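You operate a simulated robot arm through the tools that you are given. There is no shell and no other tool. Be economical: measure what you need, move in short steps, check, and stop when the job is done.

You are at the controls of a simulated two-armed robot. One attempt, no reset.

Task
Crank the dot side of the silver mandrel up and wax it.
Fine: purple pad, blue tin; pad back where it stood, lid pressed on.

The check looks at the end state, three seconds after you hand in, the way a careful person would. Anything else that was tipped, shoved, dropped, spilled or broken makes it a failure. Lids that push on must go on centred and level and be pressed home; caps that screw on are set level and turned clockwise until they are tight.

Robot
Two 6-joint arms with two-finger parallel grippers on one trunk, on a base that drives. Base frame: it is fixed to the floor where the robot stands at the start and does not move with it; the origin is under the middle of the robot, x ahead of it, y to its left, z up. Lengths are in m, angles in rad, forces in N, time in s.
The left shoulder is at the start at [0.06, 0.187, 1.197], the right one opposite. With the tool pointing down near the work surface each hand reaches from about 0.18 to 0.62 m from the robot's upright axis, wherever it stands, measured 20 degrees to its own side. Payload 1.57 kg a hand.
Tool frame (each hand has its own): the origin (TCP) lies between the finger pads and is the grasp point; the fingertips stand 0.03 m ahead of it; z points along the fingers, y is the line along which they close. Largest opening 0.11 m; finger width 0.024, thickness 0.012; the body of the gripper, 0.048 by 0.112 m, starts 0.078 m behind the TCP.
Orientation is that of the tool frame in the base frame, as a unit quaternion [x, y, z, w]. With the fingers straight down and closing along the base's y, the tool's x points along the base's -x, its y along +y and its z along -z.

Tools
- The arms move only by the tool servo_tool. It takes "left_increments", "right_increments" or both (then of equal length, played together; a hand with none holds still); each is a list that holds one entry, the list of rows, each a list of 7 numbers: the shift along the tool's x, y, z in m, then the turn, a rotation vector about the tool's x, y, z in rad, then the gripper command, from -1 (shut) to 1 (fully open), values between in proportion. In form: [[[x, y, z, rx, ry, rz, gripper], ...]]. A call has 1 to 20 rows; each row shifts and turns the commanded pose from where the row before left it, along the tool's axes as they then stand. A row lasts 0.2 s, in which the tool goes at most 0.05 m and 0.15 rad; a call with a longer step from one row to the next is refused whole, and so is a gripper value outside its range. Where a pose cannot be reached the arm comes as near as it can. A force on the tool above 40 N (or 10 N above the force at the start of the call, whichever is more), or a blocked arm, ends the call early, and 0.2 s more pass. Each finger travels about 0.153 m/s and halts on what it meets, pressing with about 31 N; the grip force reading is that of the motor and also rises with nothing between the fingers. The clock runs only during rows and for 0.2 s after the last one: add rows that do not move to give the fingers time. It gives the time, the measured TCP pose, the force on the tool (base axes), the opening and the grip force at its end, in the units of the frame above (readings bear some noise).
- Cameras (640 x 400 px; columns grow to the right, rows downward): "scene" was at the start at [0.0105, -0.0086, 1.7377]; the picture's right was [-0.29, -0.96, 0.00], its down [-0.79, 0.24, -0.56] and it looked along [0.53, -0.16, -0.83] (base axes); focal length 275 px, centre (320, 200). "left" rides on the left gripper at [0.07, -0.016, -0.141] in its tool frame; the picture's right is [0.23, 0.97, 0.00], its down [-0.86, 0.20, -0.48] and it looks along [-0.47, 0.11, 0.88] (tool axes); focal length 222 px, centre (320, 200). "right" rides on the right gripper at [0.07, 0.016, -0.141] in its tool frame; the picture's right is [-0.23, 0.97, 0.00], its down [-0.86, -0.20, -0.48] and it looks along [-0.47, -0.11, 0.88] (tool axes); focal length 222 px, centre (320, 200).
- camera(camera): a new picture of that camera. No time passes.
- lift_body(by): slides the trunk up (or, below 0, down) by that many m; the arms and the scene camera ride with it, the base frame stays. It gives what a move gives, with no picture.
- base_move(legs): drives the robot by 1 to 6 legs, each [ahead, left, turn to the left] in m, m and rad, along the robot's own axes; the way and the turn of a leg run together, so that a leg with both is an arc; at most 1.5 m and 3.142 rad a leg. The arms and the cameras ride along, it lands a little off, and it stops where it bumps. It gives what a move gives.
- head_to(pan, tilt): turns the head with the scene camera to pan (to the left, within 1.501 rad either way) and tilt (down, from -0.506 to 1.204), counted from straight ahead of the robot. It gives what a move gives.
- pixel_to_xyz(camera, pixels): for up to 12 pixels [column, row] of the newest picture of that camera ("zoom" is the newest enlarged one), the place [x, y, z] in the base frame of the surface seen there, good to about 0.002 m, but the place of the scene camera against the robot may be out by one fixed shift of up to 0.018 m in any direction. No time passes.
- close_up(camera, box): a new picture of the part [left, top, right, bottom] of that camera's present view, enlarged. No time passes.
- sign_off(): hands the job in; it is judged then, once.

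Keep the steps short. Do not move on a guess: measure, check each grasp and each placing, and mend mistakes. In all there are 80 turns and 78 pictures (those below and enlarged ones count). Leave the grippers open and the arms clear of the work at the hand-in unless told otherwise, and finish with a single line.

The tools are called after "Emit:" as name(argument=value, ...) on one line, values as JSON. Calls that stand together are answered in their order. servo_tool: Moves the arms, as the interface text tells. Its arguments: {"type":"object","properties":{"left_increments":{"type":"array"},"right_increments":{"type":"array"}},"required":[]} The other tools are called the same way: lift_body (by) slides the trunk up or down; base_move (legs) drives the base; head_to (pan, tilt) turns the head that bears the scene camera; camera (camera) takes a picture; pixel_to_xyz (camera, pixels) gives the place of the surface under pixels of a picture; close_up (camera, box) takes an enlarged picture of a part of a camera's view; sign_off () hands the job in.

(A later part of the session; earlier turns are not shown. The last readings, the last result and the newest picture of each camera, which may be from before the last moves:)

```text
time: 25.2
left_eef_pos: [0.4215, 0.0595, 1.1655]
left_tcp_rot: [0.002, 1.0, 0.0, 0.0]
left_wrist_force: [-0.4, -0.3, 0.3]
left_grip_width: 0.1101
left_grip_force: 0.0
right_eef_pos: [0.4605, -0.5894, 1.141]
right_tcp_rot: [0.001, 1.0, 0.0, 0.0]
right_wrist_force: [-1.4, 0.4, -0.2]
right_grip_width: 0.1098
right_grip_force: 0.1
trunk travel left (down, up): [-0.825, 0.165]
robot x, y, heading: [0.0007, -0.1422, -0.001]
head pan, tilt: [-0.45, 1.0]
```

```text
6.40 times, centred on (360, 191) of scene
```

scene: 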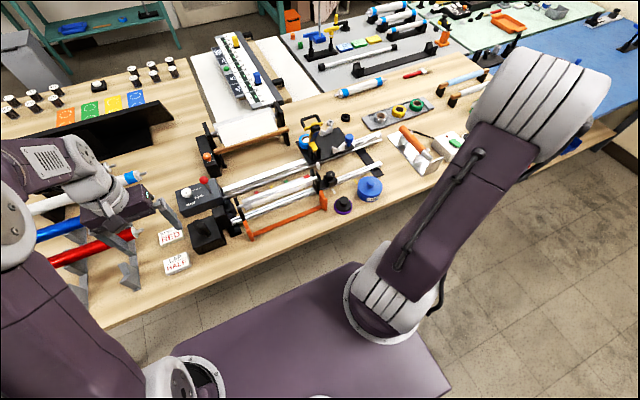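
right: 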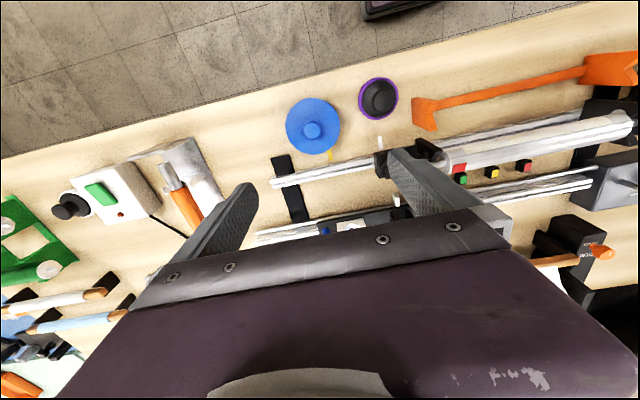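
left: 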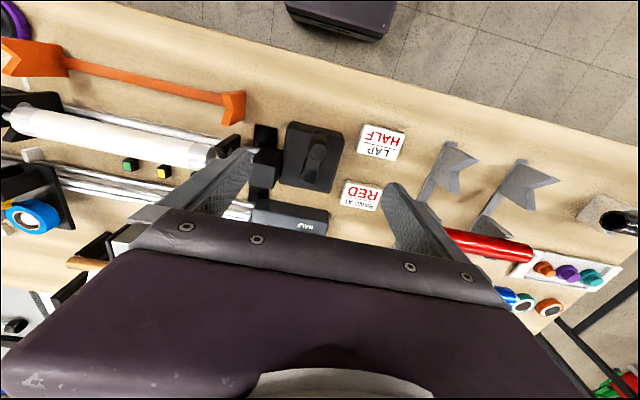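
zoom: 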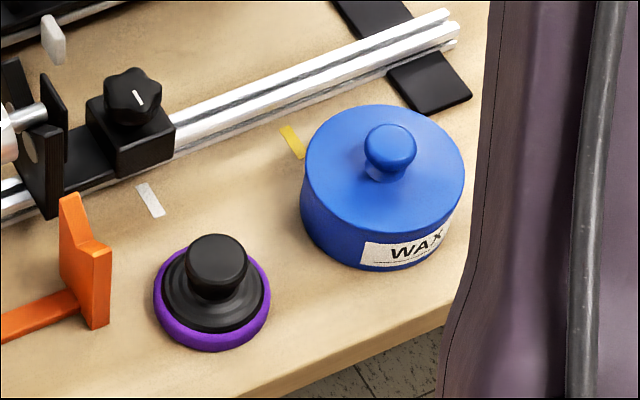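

The right camera puts the lid knob at (0.458, -0.599), top z 0.919, lid top 0.896. The scene camera is offset by about (+0.005, +0.015, +0.008). I'll narrow the gripper to ~0.06 and descend to just above the knob, then check; also measure free table right of the tin.

Emit:
servo_tool(right_increments=[[[0.0005, -0.002, 0.04, 0, 0, 0, 0.1], [0.0005, -0.002, 0.04, 0, 0, 0, 0.1], [0.0005, -0.002, 0.04, 0, 0, 0, 0.1], [0.0005, -0.002, 0.035, 0, 0, 0, 0.1], [0, 0, 0, 0, 0, 0, 0.1]]])

Emit:
camera(camera="right")

Emit:
pixel_to_xyz(camera="right", pixels=[[200, 70], [250, 60], [150, 90], [313, 158], [300, 150], [325, 150], [255, 150], [375, 140], [120, 120], [180, 130]])

```text
time: 26.4
left_eef_pos: [0.4194, 0.06, 1.1654]
left_tcp_rot: [0.0, 1.0, 0.001, 0.001]
left_wrist_force: [0.1, 0.0, 0.2]
left_grip_width: 0.11
left_grip_force: 0.0
right_eef_pos: [0.4563, -0.5995, 0.9861]
right_tcp_rot: [0.001, 1.0, 0.0, 0.0]
right_wrist_force: [-0.1, -0.5, 0.7]
right_grip_width: 0.0606
right_grip_force: 0.2
trunk travel left (down, up): [-0.825, 0.165]
robot x, y, heading: [-0.0, -0.1424, -0.003]
head pan, tilt: [-0.45, 1.0]
```

```text
38 pictures are left
```

right: 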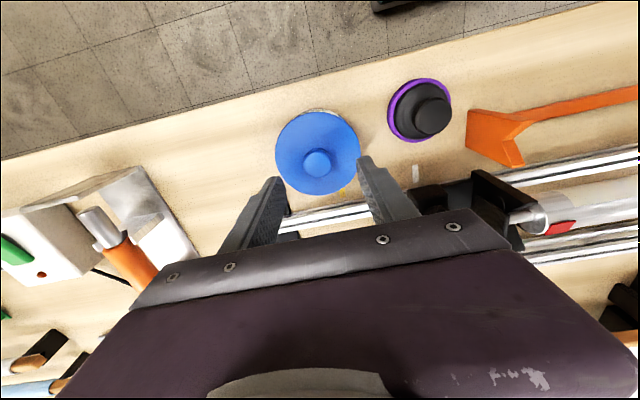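

```text
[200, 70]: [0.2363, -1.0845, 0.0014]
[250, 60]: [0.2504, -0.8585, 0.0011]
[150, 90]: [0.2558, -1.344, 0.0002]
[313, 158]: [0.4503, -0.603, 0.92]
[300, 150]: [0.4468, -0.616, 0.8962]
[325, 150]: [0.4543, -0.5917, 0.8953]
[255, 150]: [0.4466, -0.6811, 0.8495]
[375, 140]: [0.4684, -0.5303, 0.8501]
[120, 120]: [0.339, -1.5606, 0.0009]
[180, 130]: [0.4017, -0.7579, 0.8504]
```

The knob is centred within 3 mm. I'll descend 0.054 to TCP z 0.932 and close on it.

Emit:
servo_tool(right_increments=[[[0, -0.002, 0.03, 0, 0, 0, 0.1], [-0.001, 0, 0.024, 0, 0, 0, 0.1], [0, 0, 0, 0, 0, 0, 0.1], [0, 0, 0, 0, 0, 0, -0.4], [0, 0, 0, 0, 0, 0, -1], [0, 0, 0, 0, 0, 0, -1], [0, 0, 0, 0, 0, 0, -1]]])

Emit:
pixel_to_xyz(camera="right", pixels=[[255, 105], [255, 115], [200, 120], [230, 170]])

```text
time: 28.0
left_eef_pos: [0.4217, 0.0599, 1.1651]
left_tcp_rot: [0.0, 1.0, -0.001, 0.0]
left_wrist_force: [0.5, -0.1, -0.7]
left_grip_width: 0.1102
left_grip_force: 0.2
right_eef_pos: [0.4587, -0.6008, 0.9306]
right_tcp_rot: [0.0, 1.0, 0.0, -0.001]
right_wrist_force: [-0.1, 0.1, 0.5]
right_grip_width: 0.0182
right_grip_force: 31.1
trunk travel left (down, up): [-0.825, 0.165]
robot x, y, heading: [0.0004, -0.141, -0.0]
head pan, tilt: [-0.45, 1.0]
```

```text
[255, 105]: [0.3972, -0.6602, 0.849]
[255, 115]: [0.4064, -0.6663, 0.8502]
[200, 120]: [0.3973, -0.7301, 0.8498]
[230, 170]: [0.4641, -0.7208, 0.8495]
```

Knob gripped (0.018 m). I'll lift slowly 0.06 and see whether the lid comes alone.

Emit:
servo_tool(right_increments=[[[0, 0, -0.005, 0, 0, 0, -1], [0, 0, -0.005, 0, 0, 0, -1], [0, 0, -0.01, 0, 0, 0, -1], [0, 0, -0.02, 0, 0, 0, -1], [0, 0, -0.02, 0, 0, 0, -1], [0, 0, 0, 0, 0, 0, -1]]])

Emit:
close_up(camera="scene", box=[310, 140, 430, 215])

```text
time: 29.4
left_eef_pos: [0.422, 0.0591, 1.1653]
left_tcp_rot: [0.001, 1.0, 0.001, 0.0]
left_wrist_force: [-0.3, 0.5, 0.3]
left_grip_width: 0.11
left_grip_force: 0.0
right_eef_pos: [0.4591, -0.5993, 0.992]
right_tcp_rot: [0.0, 1.0, -0.001, 0.001]
right_wrist_force: [0.3, 0.2, 0.0]
right_grip_width: 0.0177
right_grip_force: 31.1
trunk travel left (down, up): [-0.825, 0.165]
robot x, y, heading: [0.0007, -0.1416, -0.002]
head pan, tilt: [-0.45, 1.0]
```

```text
5.33 times, centred on (370, 178) of scene
```

zoom: 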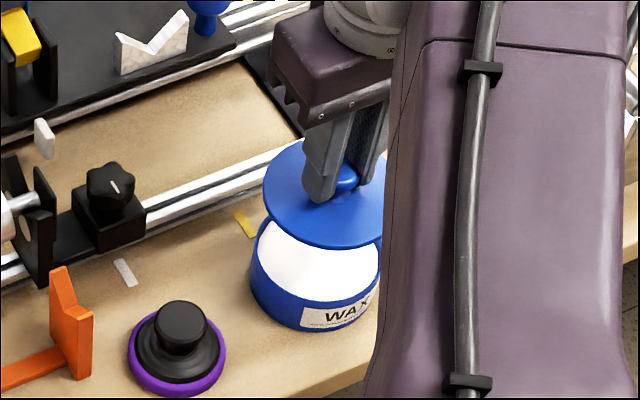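

The lid came off alone; the tin stands with white wax. I'll carry the lid 0.10 m to the right and lower to z 0.91.

Emit:
servo_tool(right_increments=[[[0.006, -0.033, 0, 0, 0, 0, -1], [0.006, -0.033, 0, 0, 0, 0, -1], [0.006, -0.034, 0, 0, 0, 0, -1], [0, 0, 0.04, 0, 0, 0, -1], [0, 0, 0.04, 0, 0, 0, -1], [0, 0, 0, 0, 0, 0, -1]]])

Emit:
close_up(camera="right", box=[220, 80, 480, 240])

```text
time: 30.8
left_eef_pos: [0.4218, 0.06, 1.1647]
left_tcp_rot: [0.0, 1.0, 0.0, 0.0]
left_wrist_force: [0.6, 0.1, 0.7]
left_grip_width: 0.1099
left_grip_force: 0.0
right_eef_pos: [0.4313, -0.6917, 0.9165]
right_tcp_rot: [0.0, 1.0, 0.001, -0.001]
right_wrist_force: [0.3, 0.3, -0.4]
right_grip_width: 0.0181
right_grip_force: 30.9
right hand out of reach, approached as far as the arm can: row 5
trunk travel left (down, up): [-0.825, 0.165]
robot x, y, heading: [0.0015, -0.1416, -0.004]
head pan, tilt: [-0.45, 1.0]
```

```text
2.46 times, centred on (350, 160) of right
```

zoom: 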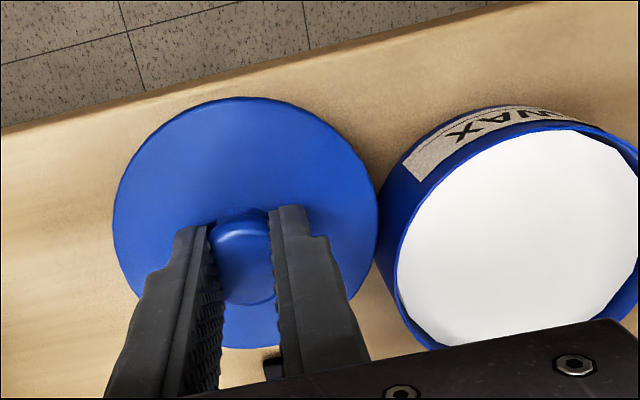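

Right arm is at its reach limit low down. I'll raise both hands a bit, then lower the trunk 0.08 to gain reach.

Emit:
servo_tool(left_increments=[[[0, 0.02, -0.04, 0, 0, 0, 1], [0, 0.02, -0.04, 0, 0, 0, 1]]], right_increments=[[[0, 0, -0.03, 0, 0, 0, -1], [0, 0, -0.03, 0, 0, 0, -1]]])

Emit:
lift_body(by=-0.08)

```text
time: 31.4
left_eef_pos: [0.4192, 0.1042, 1.2453]
left_tcp_rot: [0.001, 1.0, 0.0, 0.0]
left_wrist_force: [-0.4, 0.2, -0.2]
left_grip_width: 0.1101
left_grip_force: 0.1
right_eef_pos: [0.4393, -0.6983, 0.9746]
right_tcp_rot: [0.001, 1.0, 0.002, -0.001]
right_wrist_force: [-0.5, -0.4, -0.2]
right_grip_width: 0.018
right_grip_force: 31.0
right hand out of reach, approached as far as the arm can: row 1, 2
trunk travel left (down, up): [-0.825, 0.165]
robot x, y, heading: [-0.0038, -0.1426, -0.003]
head pan, tilt: [-0.45, 1.0]
```

```text
time: 32.6
left_eef_pos: [0.4208, 0.1028, 1.166]
left_tcp_rot: [0.0, 1.0, 0.0, 0.0]
left_wrist_force: [0.5, 0.1, 0.8]
left_grip_width: 0.1099
left_grip_force: 0.1
right_eef_pos: [0.4409, -0.6999, 0.8943]
right_tcp_rot: [0.0, 1.0, 0.001, 0.0]
right_wrist_force: [-2.0, 1.2, 12.3]
right_grip_width: 0.0183
right_grip_force: 31.1
trunk travel left (down, up): [-0.745, 0.245]
robot x, y, heading: [0.0009, -0.1489, 0.0]
head pan, tilt: [-0.45, 1.0]
```

The lid now touches the table (12 N at z 0.894), as expected. I'll ease up 1 mm, open, rise, and check it.

Emit:
servo_tool(right_increments=[[[0, 0, -0.001, 0, 0, 0, -1], [0, 0, 0, 0, 0, 0, -0.5], [0, 0, 0, 0, 0, 0, 0.0], [0, 0, 0, 0, 0, 0, 0.1], [0, 0, -0.04, 0, 0, 0, 0.1], [0, 0, -0.04, 0, 0, 0, 0.1], [0, 0, -0.04, 0, 0, 0, 0.1], [0, 0, 0, 0, 0, 0, 0.1]]])

Emit:
camera(camera="right")

Emit:
pixel_to_xyz(camera="right", pixels=[[316, 152], [316, 130], [295, 150], [338, 150]])

```text
time: 34.4
left_eef_pos: [0.4209, 0.1027, 1.165]
left_tcp_rot: [0.001, 1.0, 0.0, 0.0]
left_wrist_force: [-0.8, -0.1, 0.2]
left_grip_width: 0.1098
left_grip_force: 0.0
right_eef_pos: [0.4448, -0.7033, 1.0129]
right_tcp_rot: [0.0, 1.0, 0.002, -0.001]
right_wrist_force: [0.2, 0.2, 0.8]
right_grip_width: 0.0605
right_grip_force: 0.1
right hand out of reach, approached as far as the arm can: row 5
trunk travel left (down, up): [-0.745, 0.245]
robot x, y, heading: [-0.0003, -0.1445, -0.004]
head pan, tilt: [-0.45, 1.0]
```

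```text
35 pictures are left
```

right: 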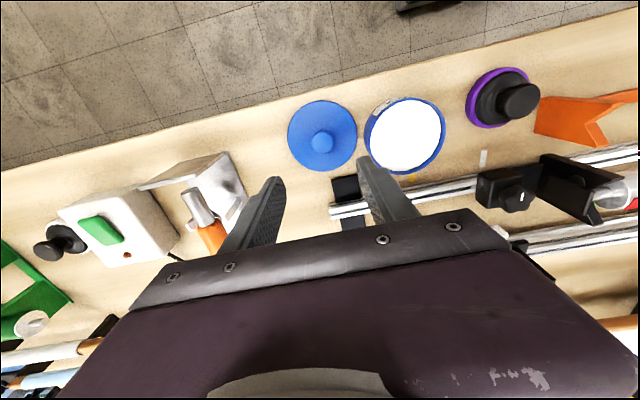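

```text
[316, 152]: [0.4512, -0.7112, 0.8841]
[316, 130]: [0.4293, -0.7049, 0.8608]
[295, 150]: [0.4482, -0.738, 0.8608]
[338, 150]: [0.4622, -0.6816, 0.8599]
```

The lid lies flat on the table (top z 0.8605). Next I'll move over the pad at (0.44, -0.488), z 1.01, and look.

Emit:
servo_tool(right_increments=[[[0.001, 0.043, 0, 0, 0, 0, 0.3], [0.001, 0.043, 0, 0, 0, 0, 0.3], [0.001, 0.043, 0, 0, 0, 0, 0.3], [0.001, 0.043, 0, 0, 0, 0, 0.3], [0.001, 0.043, 0, 0, 0, 0, 0.3], [0, 0, 0, 0, 0, 0, 0.3]]])

Emit:
camera(camera="right")

Emit:
close_up(camera="right", box=[260, 90, 400, 190])

```text
time: 35.8
left_eef_pos: [0.4212, 0.1019, 1.1659]
left_tcp_rot: [0.001, 1.0, 0.001, 0.0]
left_wrist_force: [0.2, 0.2, 0.3]
left_grip_width: 0.1098
left_grip_force: 0.1
right_eef_pos: [0.5308, -0.5734, 1.0591]
right_tcp_rot: [0.0, 1.0, 0.001, -0.001]
right_wrist_force: [-0.7, 0.0, 0.3]
right_grip_width: 0.0713
right_grip_force: 0.1
right hand out of reach, approached as far as the arm can: row 1, 2, 3, 4, 5
trunk travel left (down, up): [-0.745, 0.245]
robot x, y, heading: [-0.0023, -0.1441, 0.0]
head pan, tilt: [-0.45, 1.0]
```

```text
34 pictures are left
```

right: 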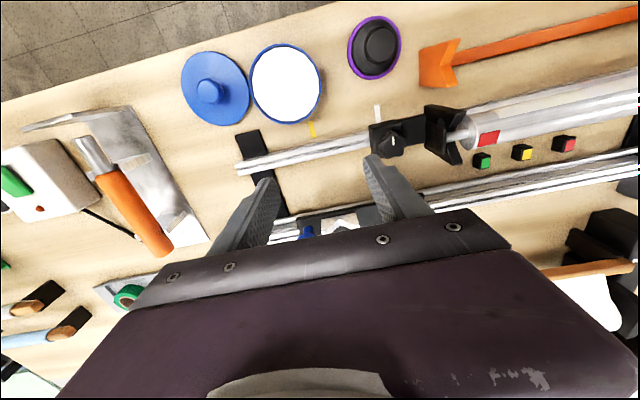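

```text
4.00 times, centred on (330, 140) of right
```

zoom: 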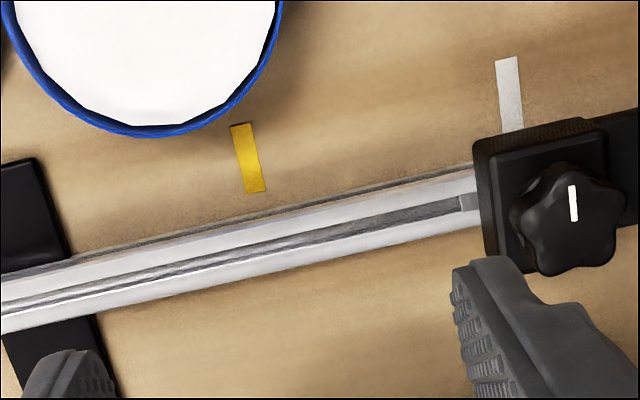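

The arm ended at (0.531, -0.573, 1.059), reported out of reach with the low trunk. I'll raise the trunk back 0.08 and then re-approach in small steps.

Emit:
lift_body(by=0.08)

Emit:
servo_tool(right_increments=[[[0.001, 0, 0, 0, 0, 0, 0.3], [0, 0, 0, 0, 0, 0, 0.3], [0, 0, 0, 0, 0, 0, 0.3]]])

```text
time: 37.0
left_eef_pos: [0.4219, 0.1031, 1.2469]
left_tcp_rot: [0.001, 1.0, 0.0, 0.0]
left_wrist_force: [-0.8, 0.4, 0.1]
left_grip_width: 0.1101
left_grip_force: 0.0
right_eef_pos: [0.5308, -0.5722, 1.1389]
right_tcp_rot: [0.0, 1.0, 0.002, -0.002]
right_wrist_force: [-0.5, 1.0, 0.6]
right_grip_width: 0.0715
right_grip_force: 0.0
trunk travel left (down, up): [-0.825, 0.165]
robot x, y, heading: [0.0027, -0.1438, -0.001]
head pan, tilt: [-0.45, 1.0]
```

```text
time: 37.8
left_eef_pos: [0.4216, 0.1024, 1.2452]
left_tcp_rot: [0.0, 1.0, 0.001, 0.0]
left_wrist_force: [0.7, 0.4, 0.0]
left_grip_width: 0.1099
left_grip_force: 0.0
right_eef_pos: [0.5304, -0.5719, 1.1386]
right_tcp_rot: [0.0, 1.0, 0.002, -0.003]
right_wrist_force: [-0.3, -0.2, 0.0]
right_grip_width: 0.0715
right_grip_force: 0.1
trunk travel left (down, up): [-0.825, 0.165]
robot x, y, heading: [0.0028, -0.1401, -0.006]
head pan, tilt: [-0.45, 1.0]
```

The command follows the true pose. I'll now step to (0.440, -0.488, 1.10).

Emit:
servo_tool(right_increments=[[[0.0225, 0.021, 0.01, 0, 0, 0, 0.3], [0.0225, 0.021, 0.01, 0, 0, 0, 0.3], [0.0225, 0.021, 0.01, 0, 0, 0, 0.3], [0.0225, 0.021, 0.01, 0, 0, 0, 0.3], [0, 0, 0, 0, 0, 0, 0.3]]])

Emit:
camera(camera="right")

Emit:
close_up(camera="right", box=[270, 110, 370, 172])

```text
time: 39.0
left_eef_pos: [0.4219, 0.102, 1.2463]
left_tcp_rot: [0.001, 1.0, 0.0, 0.0]
left_wrist_force: [-0.9, -0.3, -0.3]
left_grip_width: 0.1103
left_grip_force: 0.0
right_eef_pos: [0.5348, -0.5657, 1.1339]
right_tcp_rot: [0.0, 1.0, 0.003, -0.004]
right_wrist_force: [-0.1, 0.4, 0.3]
right_grip_width: 0.0715
right_grip_force: 0.0
right hand out of reach, approached as far as the arm can: row 1, 2, 3, 4
trunk travel left (down, up): [-0.825, 0.165]
robot x, y, heading: [0.0004, -0.1437, -0.006]
head pan, tilt: [-0.45, 1.0]
```

```text
32 pictures are left
```

right: 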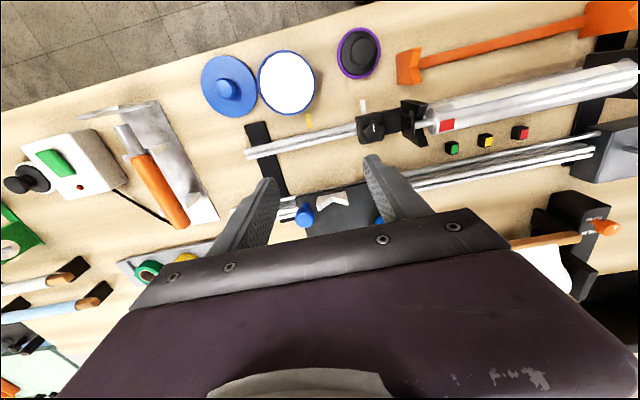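

```text
6.40 times, centred on (320, 141) of right
```

zoom: 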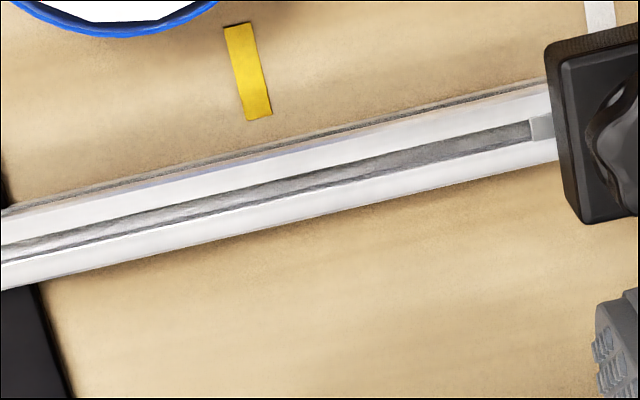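

The arm seems stuck at a stretched pose. I'll try short steps straight toward its shoulder, (-x, +y), to free it.

Emit:
servo_tool(right_increments=[[[0.01, 0.0, -0.01, 0, 0, 0, 0.3], [0.01, 0.0, -0.01, 0, 0, 0, 0.3], [0.01, 0.0, -0.01, 0, 0, 0, 0.3], [0, 0, 0, 0, 0, 0, 0.3]]])

Emit:
servo_tool(right_increments=[[[0.01, -0.01, 0, 0, 0, 0, 0.3], [0.01, -0.01, 0, 0, 0, 0, 0.3], [0.01, -0.01, 0, 0, 0, 0, 0.3], [0, 0, 0, 0, 0, 0, 0.3]]])

```text
time: 40.0
left_eef_pos: [0.4199, 0.1025, 1.2448]
left_tcp_rot: [0.0, 1.0, 0.001, 0.0]
left_wrist_force: [-0.1, -0.3, 0.6]
left_grip_width: 0.1101
left_grip_force: 0.1
right_eef_pos: [0.5242, -0.5739, 1.1687]
right_tcp_rot: [0.0, 1.0, 0.003, -0.002]
right_wrist_force: [0.3, 0.3, 0.0]
right_grip_width: 0.0715
right_grip_force: 0.0
right hand out of reach, approached as far as the arm can: row 1, 2, 3
trunk travel left (down, up): [-0.825, 0.165]
robot x, y, heading: [0.001, -0.1397, 0.002]
head pan, tilt: [-0.45, 1.0]
```

```text
time: 41.0
left_eef_pos: [0.4215, 0.1022, 1.2455]
left_tcp_rot: [0.0, 1.0, 0.0, 0.0]
left_wrist_force: [-0.4, -0.1, 0.6]
left_grip_width: 0.1102
left_grip_force: 0.0
right_eef_pos: [0.5022, -0.6094, 1.1705]
right_tcp_rot: [0.001, 1.0, 0.002, -0.002]
right_wrist_force: [1.2, -0.9, 0.3]
right_grip_width: 0.0716
right_grip_force: 0.0
right hand out of reach, approached as far as the arm can: row 2, 3
trunk travel left (down, up): [-0.825, 0.165]
robot x, y, heading: [-0.0008, -0.1415, -0.004]
head pan, tilt: [-0.45, 1.0]
```

Those positions fit a fully straightened arm (shoulder–wrist 0.541 m). I'll look at the arm with the scene camera to see how the elbow sits.

Emit:
head_to(pan=-0.9, tilt=0.75)

Emit:
camera(camera="scene")

```text
time: 41.9
left_eef_pos: [0.4211, 0.1029, 1.2452]
left_tcp_rot: [0.0, 1.0, 0.0, 0.0]
left_wrist_force: [0.4, 0.6, 0.7]
left_grip_width: 0.1099
left_grip_force: 0.0
right_eef_pos: [0.5018, -0.6093, 1.1703]
right_tcp_rot: [0.002, 1.0, 0.003, -0.002]
right_wrist_force: [-0.3, 0.0, 0.2]
right_grip_width: 0.0716
right_grip_force: 0.0
trunk travel left (down, up): [-0.825, 0.165]
robot x, y, heading: [-0.0014, -0.1376, -0.003]
head pan, tilt: [-0.901, 0.75]
```

```text
30 pictures are left
```

scene: 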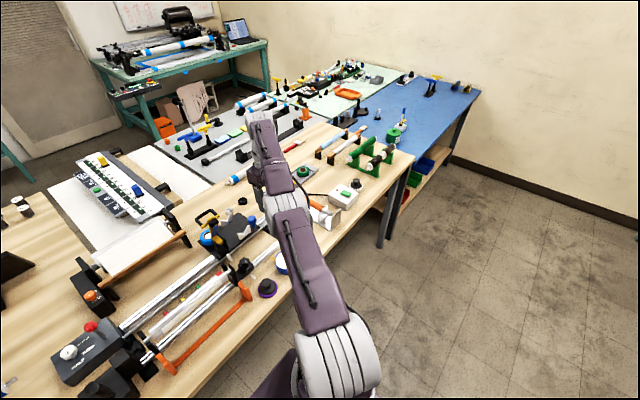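

The arm is straight at the elbow. I'll command a bigger pull inward and up (free air) to make it fold.

Emit:
servo_tool(right_increments=[[[0.03, 0.02, -0.03, 0, 0, 0, 0.3], [0.03, 0.02, -0.03, 0, 0, 0, 0.3], [0.03, 0.02, -0.03, 0, 0, 0, 0.3], [0.03, 0.02, -0.03, 0, 0, 0, 0.3], [0.03, 0.02, -0.03, 0, 0, 0, 0.3], [0.03, 0.02, 0, 0, 0, 0, 0.3], [0, 0, 0, 0, 0, 0, 0.3]]])

```text
time: 43.5
left_eef_pos: [0.4215, 0.1024, 1.2458]
left_tcp_rot: [-0.001, 1.0, 0.0, 0.0]
left_wrist_force: [-0.2, -0.1, 0.3]
left_grip_width: 0.1099
left_grip_force: 0.1
right_eef_pos: [0.4933, -0.601, 1.2165]
right_tcp_rot: [0.001, 1.0, 0.002, -0.002]
right_wrist_force: [-0.5, -0.3, -0.5]
right_grip_width: 0.0715
right_grip_force: 0.2
right hand out of reach, approached as far as the arm can: row 1, 2, 3, 4, 5, 6
trunk travel left (down, up): [-0.825, 0.165]
robot x, y, heading: [0.004, -0.1424, -0.004]
head pan, tilt: [-0.901, 0.75]
```

Still straight. The elbow folds when the wrist goes down, so I'll command pure downward steps (over clear height, z 1.22 to 1.12).

Emit:
servo_tool(right_increments=[[[0, 0, 0.025, 0, 0, 0, 0.3], [0, 0, 0.025, 0, 0, 0, 0.3], [0, 0, 0.025, 0, 0, 0, 0.3], [0, 0, 0.025, 0, 0, 0, 0.3], [0, 0, 0, 0, 0, 0, 0.3]]])

```text
time: 44.7
left_eef_pos: [0.4216, 0.1026, 1.2462]
left_tcp_rot: [0.0, 1.0, 0.0, 0.0]
left_wrist_force: [0.1, 0.3, 0.5]
left_grip_width: 0.1101
left_grip_force: 0.0
right_eef_pos: [0.51, -0.6127, 1.1208]
right_tcp_rot: [0.0, 1.0, 0.003, -0.004]
right_wrist_force: [0.0, 1.0, 0.1]
right_grip_width: 0.0712
right_grip_force: 0.1
right hand out of reach, approached as far as the arm can: row 1, 2, 3, 4
trunk travel left (down, up): [-0.825, 0.165]
robot x, y, heading: [0.001, -0.1394, -0.001]
head pan, tilt: [-0.901, 0.75]
```

Still on the reach sphere. Likely the elbow is a hair past straight; I'll push outward and down to let it pass through straight, then pull inward.

Emit:
servo_tool(right_increments=[[[-0.034, -0.021, 0.01, 0, 0, 0, 0.3], [-0.034, -0.021, 0.01, 0, 0, 0, 0.3], [0, 0, 0.02, 0, 0, 0, 0.3], [0, 0, 0.02, 0, 0, 0, 0.3], [0.034, 0.021, 0.01, 0, 0, 0, 0.3], [0.034, 0.021, 0.01, 0, 0, 0, 0.3], [0.034, 0.021, 0, 0, 0, 0, 0.3], [0.034, 0.021, 0, 0, 0, 0, 0.3], [0, 0, 0, 0, 0, 0, 0.3]]])

```text
time: 46.7
left_eef_pos: [0.4208, 0.1025, 1.245]
left_tcp_rot: [0.001, 1.0, -0.001, 0.0]
left_wrist_force: [-0.5, 0.5, -0.5]
left_grip_width: 0.1101
left_grip_force: 0.2
right_eef_pos: [0.5129, -0.6158, 1.0512]
right_tcp_rot: [0.0, 1.0, 0.003, -0.003]
right_wrist_force: [-0.1, 1.0, -0.1]
right_grip_width: 0.0716
right_grip_force: 0.0
right hand out of reach, approached as far as the arm can: row 1, 2, 5, 6, 7, 8
trunk travel left (down, up): [-0.825, 0.165]
robot x, y, heading: [-0.0012, -0.1398, 0.0]
head pan, tilt: [-0.901, 0.75]
```

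Pure-down rows worked but inward ones failed: the elbow still bends the wrong way. I'll raise the trunk 0.15 for room, then do a long outward-and-down sweep, then small inward steps.

Emit:
lift_body(by=0.15)

Emit:
servo_tool(right_increments=[[[-0.034, -0.021, 0, 0, 0, 0, 0.3], [-0.034, -0.021, 0, 0, 0, 0, 0.3], [-0.009, -0.005, 0.03, 0, 0, 0, 0.3], [-0.009, -0.005, 0.03, 0, 0, 0, 0.3], [-0.009, -0.005, 0.03, 0, 0, 0, 0.3], [-0.009, -0.005, 0.03, 0, 0, 0, 0.3], [0.002, 0.001, 0.01, 0, 0, 0, 0.3], [0.004, 0.002, 0.01, 0, 0, 0, 0.3], [0.004, 0.003, 0.01, 0, 0, 0, 0.3], [0.008, 0.005, 0, 0, 0, 0, 0.3], [0.008, 0.005, 0, 0, 0, 0, 0.3], [0.008, 0.005, 0, 0, 0, 0, 0.3], [0, 0, 0, 0, 0, 0, 0.3]]])

```text
time: 48.4
left_eef_pos: [0.4215, 0.1029, 1.3959]
left_tcp_rot: [0.001, 1.0, -0.001, 0.0]
left_wrist_force: [0.9, -0.3, 0.0]
left_grip_width: 0.1098
left_grip_force: 0.1
right_eef_pos: [0.5135, -0.616, 1.2034]
right_tcp_rot: [0.001, 1.0, 0.002, -0.003]
right_wrist_force: [0.1, -1.0, -0.3]
right_grip_width: 0.0712
right_grip_force: 0.1
trunk travel left (down, up): [-0.975, 0.015]
robot x, y, heading: [-0.0008, -0.1402, -0.005]
head pan, tilt: [-0.901, 0.75]
```

```text
time: 51.2
left_eef_pos: [0.422, 0.1044, 1.3946]
left_tcp_rot: [0.001, 1.0, -0.001, 0.0]
left_wrist_force: [-1.3, 0.8, 0.1]
left_grip_width: 0.1101
left_grip_force: 0.0
right_eef_pos: [0.4706, -0.5875, 1.0622]
right_tcp_rot: [0.001, 1.0, 0.001, -0.003]
right_wrist_force: [-0.1, -0.7, -0.4]
right_grip_width: 0.0716
right_grip_force: 0.1
right hand out of reach, approached as far as the arm can: row 1, 2, 3, 4, 5, 6
trunk travel left (down, up): [-0.975, 0.015]
robot x, y, heading: [0.0025, -0.1426, 0.001]
head pan, tilt: [-0.901, 0.75]
```

It folded properly: rows inward were reachable. I'll go over the pad (0.44, -0.49) at z 1.17, then bring the trunk back down 0.15.

Emit:
servo_tool(right_increments=[[[0.0077, 0.0245, -0.027, 0, 0, 0, 0.3], [0.0077, 0.0245, -0.027, 0, 0, 0, 0.3], [0.0077, 0.0245, -0.027, 0, 0, 0, 0.3], [0.0077, 0.0245, -0.027, 0, 0, 0, 0.3], [0, 0, 0, 0, 0, 0, 0.3]]])

Emit:
lift_body(by=-0.15)

Emit:
head_to(pan=-0.45, tilt=1.0)

Emit:
camera(camera="right")

Emit:
close_up(camera="right", box=[260, 110, 400, 190])

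```text
time: 52.4
left_eef_pos: [0.4207, 0.1044, 1.3954]
left_tcp_rot: [0.0, 1.0, 0.0, 0.001]
left_wrist_force: [-0.7, -0.8, 0.0]
left_grip_width: 0.1101
left_grip_force: 0.0
right_eef_pos: [0.4426, -0.4881, 1.1704]
right_tcp_rot: [0.001, 1.0, 0.002, -0.002]
right_wrist_force: [-0.9, 0.2, 0.0]
right_grip_width: 0.0714
right_grip_force: 0.1
trunk travel left (down, up): [-0.975, 0.015]
robot x, y, heading: [-0.0039, -0.1424, 0.002]
head pan, tilt: [-0.901, 0.75]
```

```text
time: 54.2
left_eef_pos: [0.4206, 0.1011, 1.2452]
left_tcp_rot: [0.0, 1.0, 0.0, 0.0]
left_wrist_force: [0.0, -0.3, 0.1]
left_grip_width: 0.1102
left_grip_force: 0.1
right_eef_pos: [0.4426, -0.4889, 1.0192]
right_tcp_rot: [0.0, 1.0, 0.002, -0.002]
right_wrist_force: [0.2, -0.6, -0.3]
right_grip_width: 0.0714
right_grip_force: 0.0
trunk travel left (down, up): [-0.825, 0.165]
robot x, y, heading: [0.0003, -0.1414, -0.003]
head pan, tilt: [-0.901, 0.75]
```

```text
time: 55.1
left_eef_pos: [0.4206, 0.1033, 1.2458]
left_tcp_rot: [0.001, 1.0, 0.0, 0.0]
left_wrist_force: [-1.1, -0.2, -1.0]
left_grip_width: 0.1098
left_grip_force: 0.1
right_eef_pos: [0.4419, -0.4899, 1.0184]
right_tcp_rot: [-0.001, 1.0, 0.003, -0.003]
right_wrist_force: [0.4, -0.5, 0.0]
right_grip_width: 0.0715
right_grip_force: 0.0
trunk travel left (down, up): [-0.825, 0.165]
robot x, y, heading: [0.0012, -0.1388, -0.001]
head pan, tilt: [-0.45, 1.0]
```

```text
29 pictures are left
```

right: 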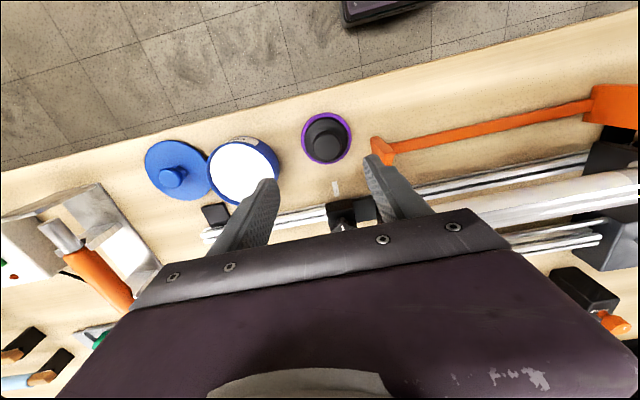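

```text
4.57 times, centred on (330, 150) of right
```

zoom: 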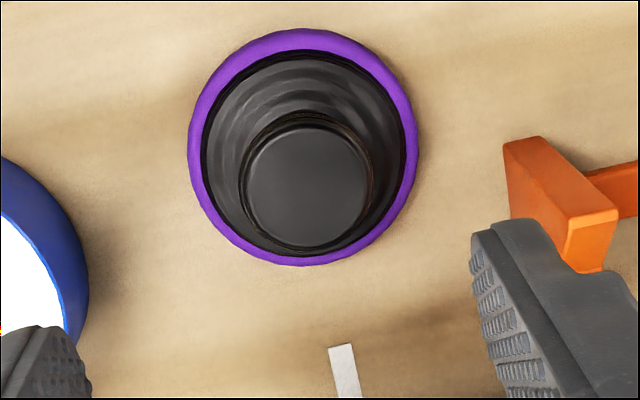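

Now measure the pad's ring edges and knob in the zoom.

Emit:
pixel_to_xyz(camera="zoom", pixels=[[307, 187], [250, 187], [362, 187], [307, 140], [307, 235], [195, 150], [412, 150], [305, 35], [300, 261]])

Emit:
pixel_to_xyz(camera="right", pixels=[[240, 172], [240, 155], [220, 175], [243, 141], [175, 178], [240, 200], [213, 160], [272, 155], [335, 187]])

```text
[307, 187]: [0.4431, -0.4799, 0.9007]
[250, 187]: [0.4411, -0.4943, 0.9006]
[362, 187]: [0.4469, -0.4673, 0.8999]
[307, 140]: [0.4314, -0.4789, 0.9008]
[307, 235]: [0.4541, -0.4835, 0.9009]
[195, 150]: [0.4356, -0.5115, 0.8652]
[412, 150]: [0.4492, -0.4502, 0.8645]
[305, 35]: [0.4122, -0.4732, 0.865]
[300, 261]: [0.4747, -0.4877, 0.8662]
```

```text
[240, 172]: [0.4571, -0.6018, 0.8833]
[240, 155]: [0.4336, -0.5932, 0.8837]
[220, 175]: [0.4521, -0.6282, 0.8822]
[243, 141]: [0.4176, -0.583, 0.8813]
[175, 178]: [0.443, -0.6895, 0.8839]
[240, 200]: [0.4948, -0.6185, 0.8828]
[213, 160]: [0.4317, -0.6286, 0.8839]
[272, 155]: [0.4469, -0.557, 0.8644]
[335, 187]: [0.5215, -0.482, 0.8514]
```

Pad centre (0.443, -0.4805), knob top z 0.900, pad radius 0.032. Tin centre (0.4575, -0.600), wax surface z 0.883. I'll align, descend to TCP z 0.909 and close on the pad's knob.

Emit:
servo_tool(right_increments=[[[-0.001, 0.009, 0.02, 0, 0, 0, 0.3], [0, 0, 0.04, 0, 0, 0, 0.3], [0, 0, 0.035, 0, 0, 0, 0.3], [0, 0, 0.014, 0, 0, 0, 0.3], [0, 0, 0, 0, 0, 0, 0.3], [0, 0, 0, 0, 0, 0, -0.3], [0, 0, 0, 0, 0, 0, -1], [0, 0, 0, 0, 0, 0, -1], [0, 0, 0, 0, 0, 0, -1]]])

Emit:
close_up(camera="scene", box=[290, 150, 410, 225])

```text
time: 57.1
left_eef_pos: [0.421, 0.1032, 1.2449]
left_tcp_rot: [0.001, 1.0, 0.001, 0.0]
left_wrist_force: [-0.4, -0.5, -0.1]
left_grip_width: 0.1103
left_grip_force: 0.1
right_eef_pos: [0.4455, -0.4804, 0.9102]
right_tcp_rot: [0.0, 1.0, 0.002, -0.003]
right_wrist_force: [0.5, -0.2, -0.2]
right_grip_width: 0.0306
right_grip_force: 30.7
trunk travel left (down, up): [-0.825, 0.165]
robot x, y, heading: [-0.0008, -0.144, 0.003]
head pan, tilt: [-0.45, 1.0]
```

```text
5.33 times, centred on (350, 188) of scene
```

zoom: 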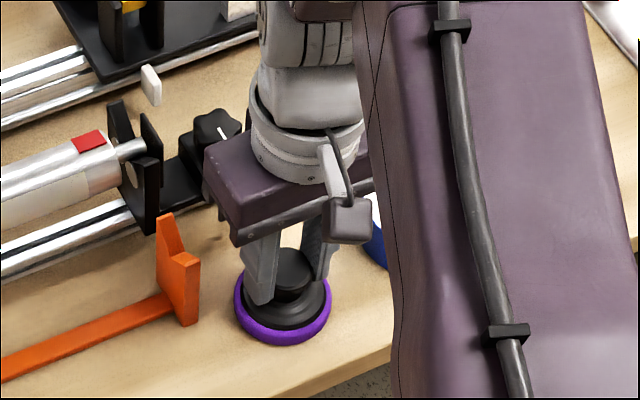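

Pad gripped (0.031 m) at TCP z 0.910, so its face is 0.060 below the TCP. I'll lift 0.07, go over the tin (0.459, -0.600), and check the view.

Emit:
servo_tool(right_increments=[[[0, 0, -0.035, 0, 0, 0, -1], [0, 0, -0.035, 0, 0, 0, -1], [-0.0045, -0.04, 0, 0, 0, 0, -1], [-0.0045, -0.04, 0, 0, 0, 0, -1], [-0.005, -0.04, 0, 0, 0, 0, -1], [0, 0, 0, 0, 0, 0, -1]]])

Emit:
camera(camera="right")

Emit:
close_up(camera="scene", box=[290, 150, 410, 225])

```text
time: 58.5
left_eef_pos: [0.421, 0.1035, 1.246]
left_tcp_rot: [0.0, 1.0, 0.0, 0.0]
left_wrist_force: [-0.4, -0.8, 0.0]
left_grip_width: 0.1099
left_grip_force: 0.0
right_eef_pos: [0.4583, -0.5999, 0.9796]
right_tcp_rot: [0.0, 1.0, 0.002, -0.004]
right_wrist_force: [0.7, -0.1, 0.5]
right_grip_width: 0.0307
right_grip_force: 31.1
trunk travel left (down, up): [-0.825, 0.165]
robot x, y, heading: [-0.0022, -0.1441, 0.0]
head pan, tilt: [-0.45, 1.0]
```

```text
26 pictures are left
```

right: 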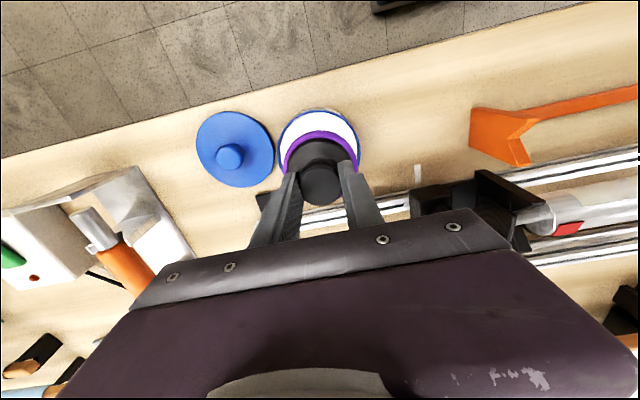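

```text
5.33 times, centred on (350, 188) of scene
```

zoom: 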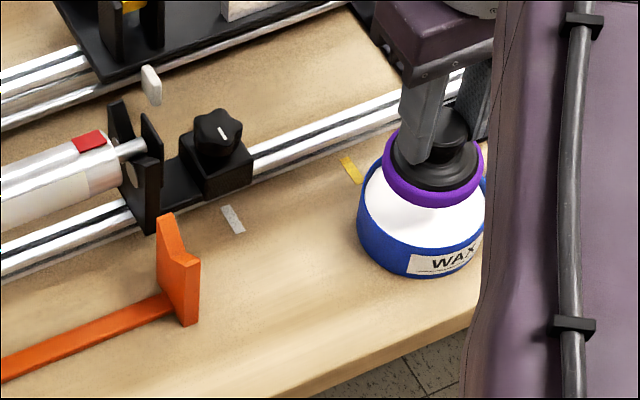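

Pad and tin line up. I'll lower to the wax: TCP about 0.942.

Emit:
servo_tool(right_increments=[[[0, 0, 0.025, 0, 0, 0, -1], [0, 0, 0.006, 0, 0, 0, -1], [0, 0, 0.004, 0, 0, 0, -1], [0, 0, 0.003, 0, 0, 0, -1], [0, 0, 0, 0, 0, 0, -1]]])

Emit:
close_up(camera="scene", box=[290, 150, 410, 225])

```text
time: 59.7
left_eef_pos: [0.4207, 0.104, 1.2454]
left_tcp_rot: [0.0, 1.0, 0.0, 0.0]
left_wrist_force: [0.0, 0.2, 0.0]
left_grip_width: 0.1099
left_grip_force: 0.0
right_eef_pos: [0.4578, -0.6004, 0.9412]
right_tcp_rot: [0.001, 1.0, 0.002, -0.003]
right_wrist_force: [-0.2, -0.5, -0.1]
right_grip_width: 0.0307
right_grip_force: 31.1
trunk travel left (down, up): [-0.825, 0.165]
robot x, y, heading: [0.0022, -0.1414, -0.004]
head pan, tilt: [-0.45, 1.0]
```

```text
5.33 times, centred on (350, 188) of scene
```

zoom: 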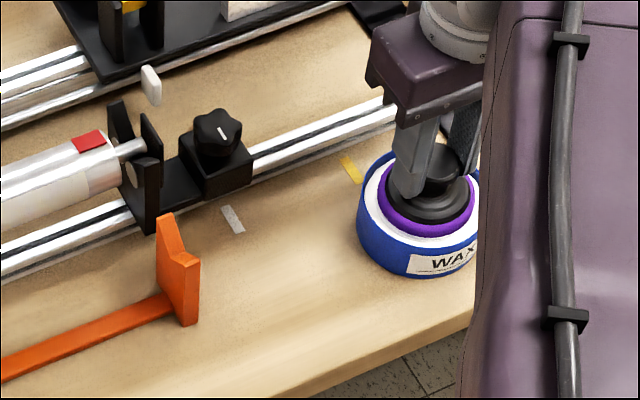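

No contact force yet at 0.941. I'll go down in 1.5 mm steps and read the force.

Emit:
servo_tool(right_increments=[[[0, 0, 0.0015, 0, 0, 0, -1], [0, 0, 0.0015, 0, 0, 0, -1], [0, 0, 0.001, 0, 0, 0, -1], [0, 0, 0, 0, 0, 0, -1]]])

```text
time: 60.7
left_eef_pos: [0.4212, 0.103, 1.2456]
left_tcp_rot: [0.001, 1.0, 0.0, 0.0]
left_wrist_force: [0.3, 0.3, -0.7]
left_grip_width: 0.1099
left_grip_force: 0.1
right_eef_pos: [0.4578, -0.6008, 0.9381]
right_tcp_rot: [0.0, 1.0, 0.003, -0.002]
right_wrist_force: [-0.1, -0.5, -0.3]
right_grip_width: 0.0307
right_grip_force: 30.7
trunk travel left (down, up): [-0.825, 0.165]
robot x, y, heading: [0.0014, -0.1382, -0.005]
head pan, tilt: [-0.45, 1.0]
```

Still no force at 0.938. Continue in small steps to 0.932.

Emit:
servo_tool(right_increments=[[[0, 0, 0.002, 0, 0, 0, -1], [0, 0, 0.002, 0, 0, 0, -1], [0, 0, 0.002, 0, 0, 0, -1], [0, 0, 0, 0, 0, 0, -1]]])

Emit:
close_up(camera="scene", box=[350, 165, 400, 205])

```text
time: 61.7
left_eef_pos: [0.4209, 0.1027, 1.2455]
left_tcp_rot: [0.001, 1.0, 0.0, 0.001]
left_wrist_force: [-0.4, 1.2, 0.1]
left_grip_width: 0.1102
left_grip_force: 0.0
right_eef_pos: [0.4583, -0.5996, 0.933]
right_tcp_rot: [0.0, 1.0, 0.002, -0.003]
right_wrist_force: [0.2, 0.6, -0.3]
right_grip_width: 0.0306
right_grip_force: 31.3
trunk travel left (down, up): [-0.825, 0.165]
robot x, y, heading: [-0.0025, -0.1432, -0.002]
head pan, tilt: [-0.45, 1.0]
```

```text
10.00 times, centred on (375, 185) of scene
```

zoom: 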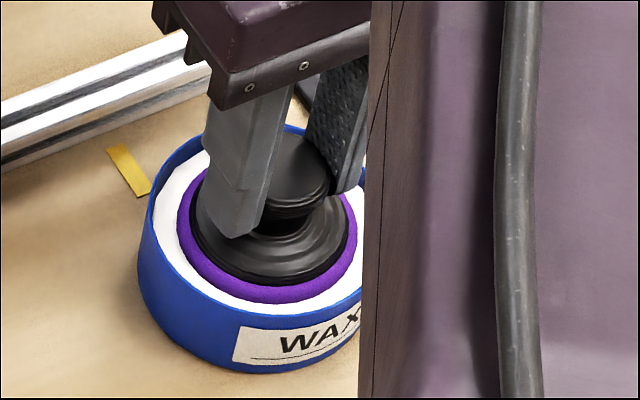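

The pad face is about 10 mm into the soft wax. I'll lift it straight out to z 1.06, drive the base 0.07 left so that the whole mandrel is well inside reach, and look.

Emit:
servo_tool(right_increments=[[[0, 0, -0.01, 0, 0, 0, -1], [0, 0, -0.02, 0, 0, 0, -1], [0, 0, -0.04, 0, 0, 0, -1], [0, 0, -0.04, 0, 0, 0, -1], [0, 0, -0.018, 0, 0, 0, -1], [0, 0, 0, 0, 0, 0, -1]]])

Emit:
base_move(legs=[[0, 0.07, 0]])

Emit:
servo_tool(right_increments=[[[-0.02, 0.03, 0, 0, 0, 0, -1], [-0.02, 0.03, 0, 0, 0, 0, -1], [-0.02, 0.03, 0, 0, 0, 0, -1], [-0.02, 0.03, 0, 0, 0, 0, -1], [-0.02, 0.03, 0, 0, 0, 0, -1], [0, 0, 0, 0, 0, 0, -1]]])

Emit:
camera(camera="right")

Emit:
camera(camera="scene")

```text
time: 63.1
left_eef_pos: [0.4212, 0.1037, 1.2458]
left_tcp_rot: [0.001, 1.0, 0.0, 0.0]
left_wrist_force: [-0.4, 0.0, -0.3]
left_grip_width: 0.1097
left_grip_force: 0.0
right_eef_pos: [0.4588, -0.6022, 1.0593]
right_tcp_rot: [0.0, 1.0, 0.003, -0.003]
right_wrist_force: [-0.3, 0.5, 0.2]
right_grip_width: 0.0306
right_grip_force: 31.4
trunk travel left (down, up): [-0.825, 0.165]
robot x, y, heading: [-0.0003, -0.1423, -0.001]
head pan, tilt: [-0.45, 1.0]
```

```text
time: 64.1
left_eef_pos: [0.4212, 0.1662, 1.248]
left_tcp_rot: [0.0, 1.0, 0.003, 0.0]
left_wrist_force: [-0.4, -0.2, 0.3]
left_grip_width: 0.11
left_grip_force: 0.1
right_eef_pos: [0.4582, -0.5401, 1.0559]
right_tcp_rot: [0.0, 1.0, 0.005, -0.004]
right_wrist_force: [0.4, 0.0, -0.4]
right_grip_width: 0.031
right_grip_force: 31.4
trunk travel left (down, up): [-0.825, 0.165]
robot x, y, heading: [-0.0032, -0.0711, -0.001]
head pan, tilt: [-0.45, 1.0]
```

```text
time: 65.5
left_eef_pos: [0.4207, 0.1726, 1.2459]
left_tcp_rot: [0.0, 1.0, 0.0, 0.0]
left_wrist_force: [-0.9, -0.4, -0.6]
left_grip_width: 0.11
left_grip_force: 0.1
right_eef_pos: [0.5592, -0.3863, 1.0571]
right_tcp_rot: [0.001, 1.0, 0.001, -0.003]
right_wrist_force: [-0.7, 0.4, -0.4]
right_grip_width: 0.0306
right_grip_force: 30.4
trunk travel left (down, up): [-0.825, 0.165]
robot x, y, heading: [0.0021, -0.0711, 0.001]
head pan, tilt: [-0.45, 1.0]
```

```text
22 pictures are left
```

right: 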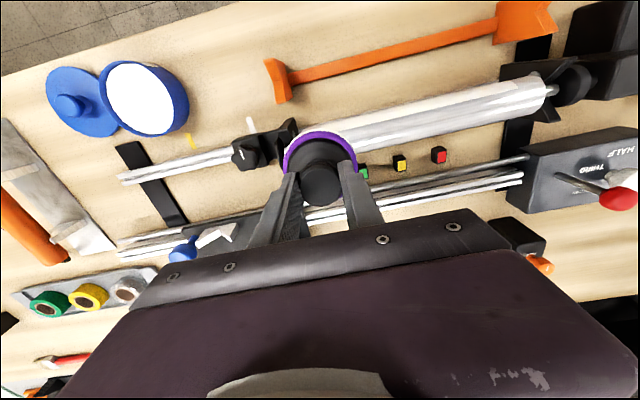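

```text
21 pictures are left
```

scene: 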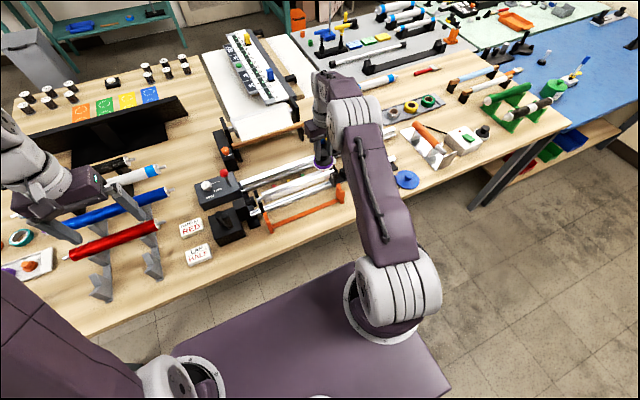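

I'll measure the mandrel's surface with the right camera, across sections at columns 380, 450 and 520.

Emit:
close_up(camera="right", box=[340, 60, 600, 170])

Emit:
pixel_to_xyz(camera="right", pixels=[[450, 101], [450, 106], [450, 111], [450, 116], [450, 121], [450, 126], [520, 90], [520, 97], [520, 104], [380, 123], [380, 130], [380, 137]])

```text
2.46 times, centred on (470, 115) of right
```

zoom: 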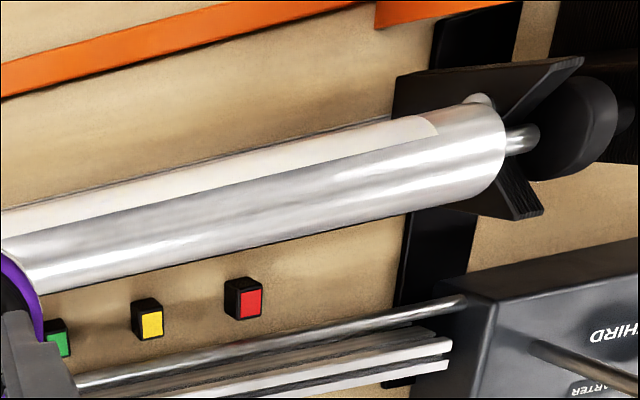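

```text
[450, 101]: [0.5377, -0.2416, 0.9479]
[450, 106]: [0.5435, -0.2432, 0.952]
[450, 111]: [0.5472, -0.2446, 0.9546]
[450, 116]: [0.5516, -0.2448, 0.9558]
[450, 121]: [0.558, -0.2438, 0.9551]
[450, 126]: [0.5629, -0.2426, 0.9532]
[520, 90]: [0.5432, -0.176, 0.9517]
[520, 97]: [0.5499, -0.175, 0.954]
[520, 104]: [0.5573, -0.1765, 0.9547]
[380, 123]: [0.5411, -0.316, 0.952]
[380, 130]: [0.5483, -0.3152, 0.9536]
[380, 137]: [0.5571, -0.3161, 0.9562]
```

Mandrel axis x ≈ 0.554, top z ≈ 0.956; bare strip from y ≈ -0.178 to -0.381. I'll place the pad at y -0.352, x 0.556, lower to TCP 1.019, then creep to contact.

Emit:
servo_tool(right_increments=[[[0.0032, 0.034, 0.01, 0, 0, 0, -1], [0, 0, 0.02, 0, 0, 0, -1], [0, 0, 0.008, 0, 0, 0, -1], [0, 0, 0.002, 0, 0, 0, -1], [0, 0, 0.001, 0, 0, 0, -1], [0, 0, 0, 0, 0, 0, -1]]])

Emit:
close_up(camera="right", box=[220, 60, 480, 220])

```text
time: 66.9
left_eef_pos: [0.4215, 0.1728, 1.246]
left_tcp_rot: [0.0, 1.0, 0.0, 0.0]
left_wrist_force: [-0.3, 0.2, 0.1]
left_grip_width: 0.1098
left_grip_force: 0.0
right_eef_pos: [0.5539, -0.3493, 1.0179]
right_tcp_rot: [0.0, 1.0, 0.003, -0.003]
right_wrist_force: [0.0, 0.0, -1.1]
right_grip_width: 0.0308
right_grip_force: 31.3
trunk travel left (down, up): [-0.825, 0.165]
robot x, y, heading: [-0.001, -0.0755, 0.003]
head pan, tilt: [-0.45, 1.0]
```

```text
2.46 times, centred on (350, 140) of right
```

zoom: 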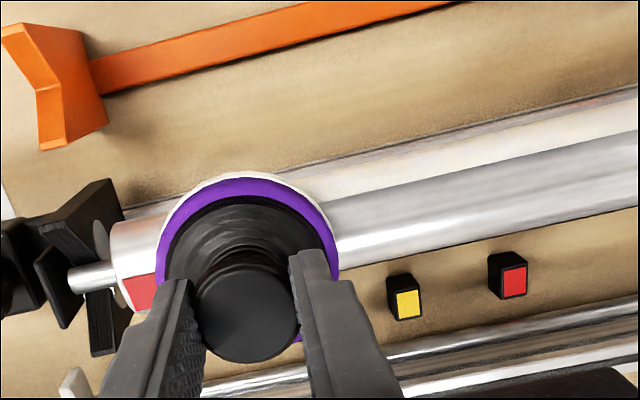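

The pad shows a white wax rim – it is loaded. I'll creep down 3 mm and read the force.

Emit:
servo_tool(right_increments=[[[0, 0, 0.001, 0, 0, 0, -1], [0, 0, 0.001, 0, 0, 0, -1], [0, 0, 0.001, 0, 0, 0, -1], [0, 0, 0, 0, 0, 0, -1]]])

```text
time: 67.9
left_eef_pos: [0.4201, 0.1721, 1.2455]
left_tcp_rot: [0.0, 1.0, 0.0, 0.001]
left_wrist_force: [-0.1, 0.8, -0.3]
left_grip_width: 0.1099
left_grip_force: 0.0
right_eef_pos: [0.5544, -0.3489, 1.0177]
right_tcp_rot: [0.0, 1.0, 0.002, -0.002]
right_wrist_force: [-0.2, -1.6, 13.6]
right_grip_width: 0.0303
right_grip_force: 31.4
trunk travel left (down, up): [-0.825, 0.165]
robot x, y, heading: [0.0002, -0.0737, -0.0]
head pan, tilt: [-0.45, 1.0]
```

Contact with 13.6 N. I'll ease 0.7 mm and stroke the pad left along the mandrel to y ≈ -0.203.

Emit:
servo_tool(right_increments=[[[0, -0.003, -0.0007, 0, 0, 0, -1], [0, -0.002, 0, 0, 0, 0, -1], [0, 0.0125, 0, 0, 0, 0, -1], [0, 0.0125, 0, 0, 0, 0, -1], [0, 0.0125, 0, 0, 0, 0, -1], [0, 0.0125, 0, 0, 0, 0, -1], [0, 0.0125, 0, 0, 0, 0, -1], [0, 0.0125, 0, 0, 0, 0, -1], [0, 0.0125, 0, 0, 0, 0, -1], [0, 0.0125, 0, 0, 0, 0, -1], [0, 0.0125, 0, 0, 0, 0, -1], [0, 0.0125, 0, 0, 0, 0, -1], [0, 0.0125, 0, 0, 0, 0, -1], [0, 0.0125, 0, 0, 0, 0, -1], [0, 0, 0, 0, 0, 0, -1]]])

Emit:
close_up(camera="right", box=[120, 60, 440, 260])

```text
time: 71.1
left_eef_pos: [0.4207, 0.171, 1.2463]
left_tcp_rot: [0.0, 1.0, 0.0, 0.0]
left_wrist_force: [-0.3, -0.2, 0.7]
left_grip_width: 0.1098
left_grip_force: 0.1
right_eef_pos: [0.5553, -0.2043, 1.0167]
right_tcp_rot: [0.0, 1.0, 0.002, -0.004]
right_wrist_force: [0.6, 0.5, -0.6]
right_grip_width: 0.0308
right_grip_force: 31.2
trunk travel left (down, up): [-0.825, 0.165]
robot x, y, heading: [0.0017, -0.0728, -0.002]
head pan, tilt: [-0.45, 1.0]
```

```text
2.00 times, centred on (280, 160) of right
```

zoom: 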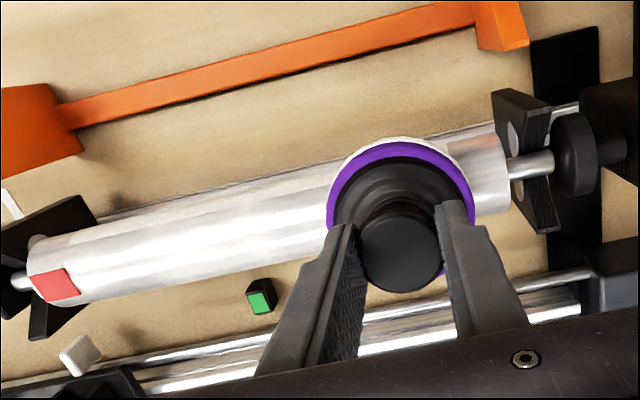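

Force fell to about zero by the end, and the cream panel at the front looks different. I'll check the mandrel with the scene camera.

Emit:
close_up(camera="scene", box=[230, 150, 370, 238])

```text
4.55 times, centred on (300, 194) of scene
```

zoom: 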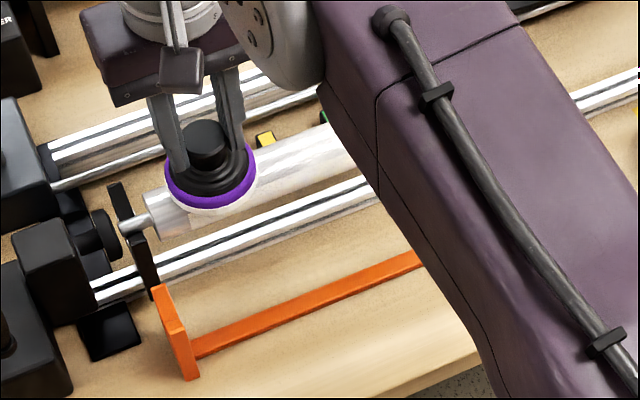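

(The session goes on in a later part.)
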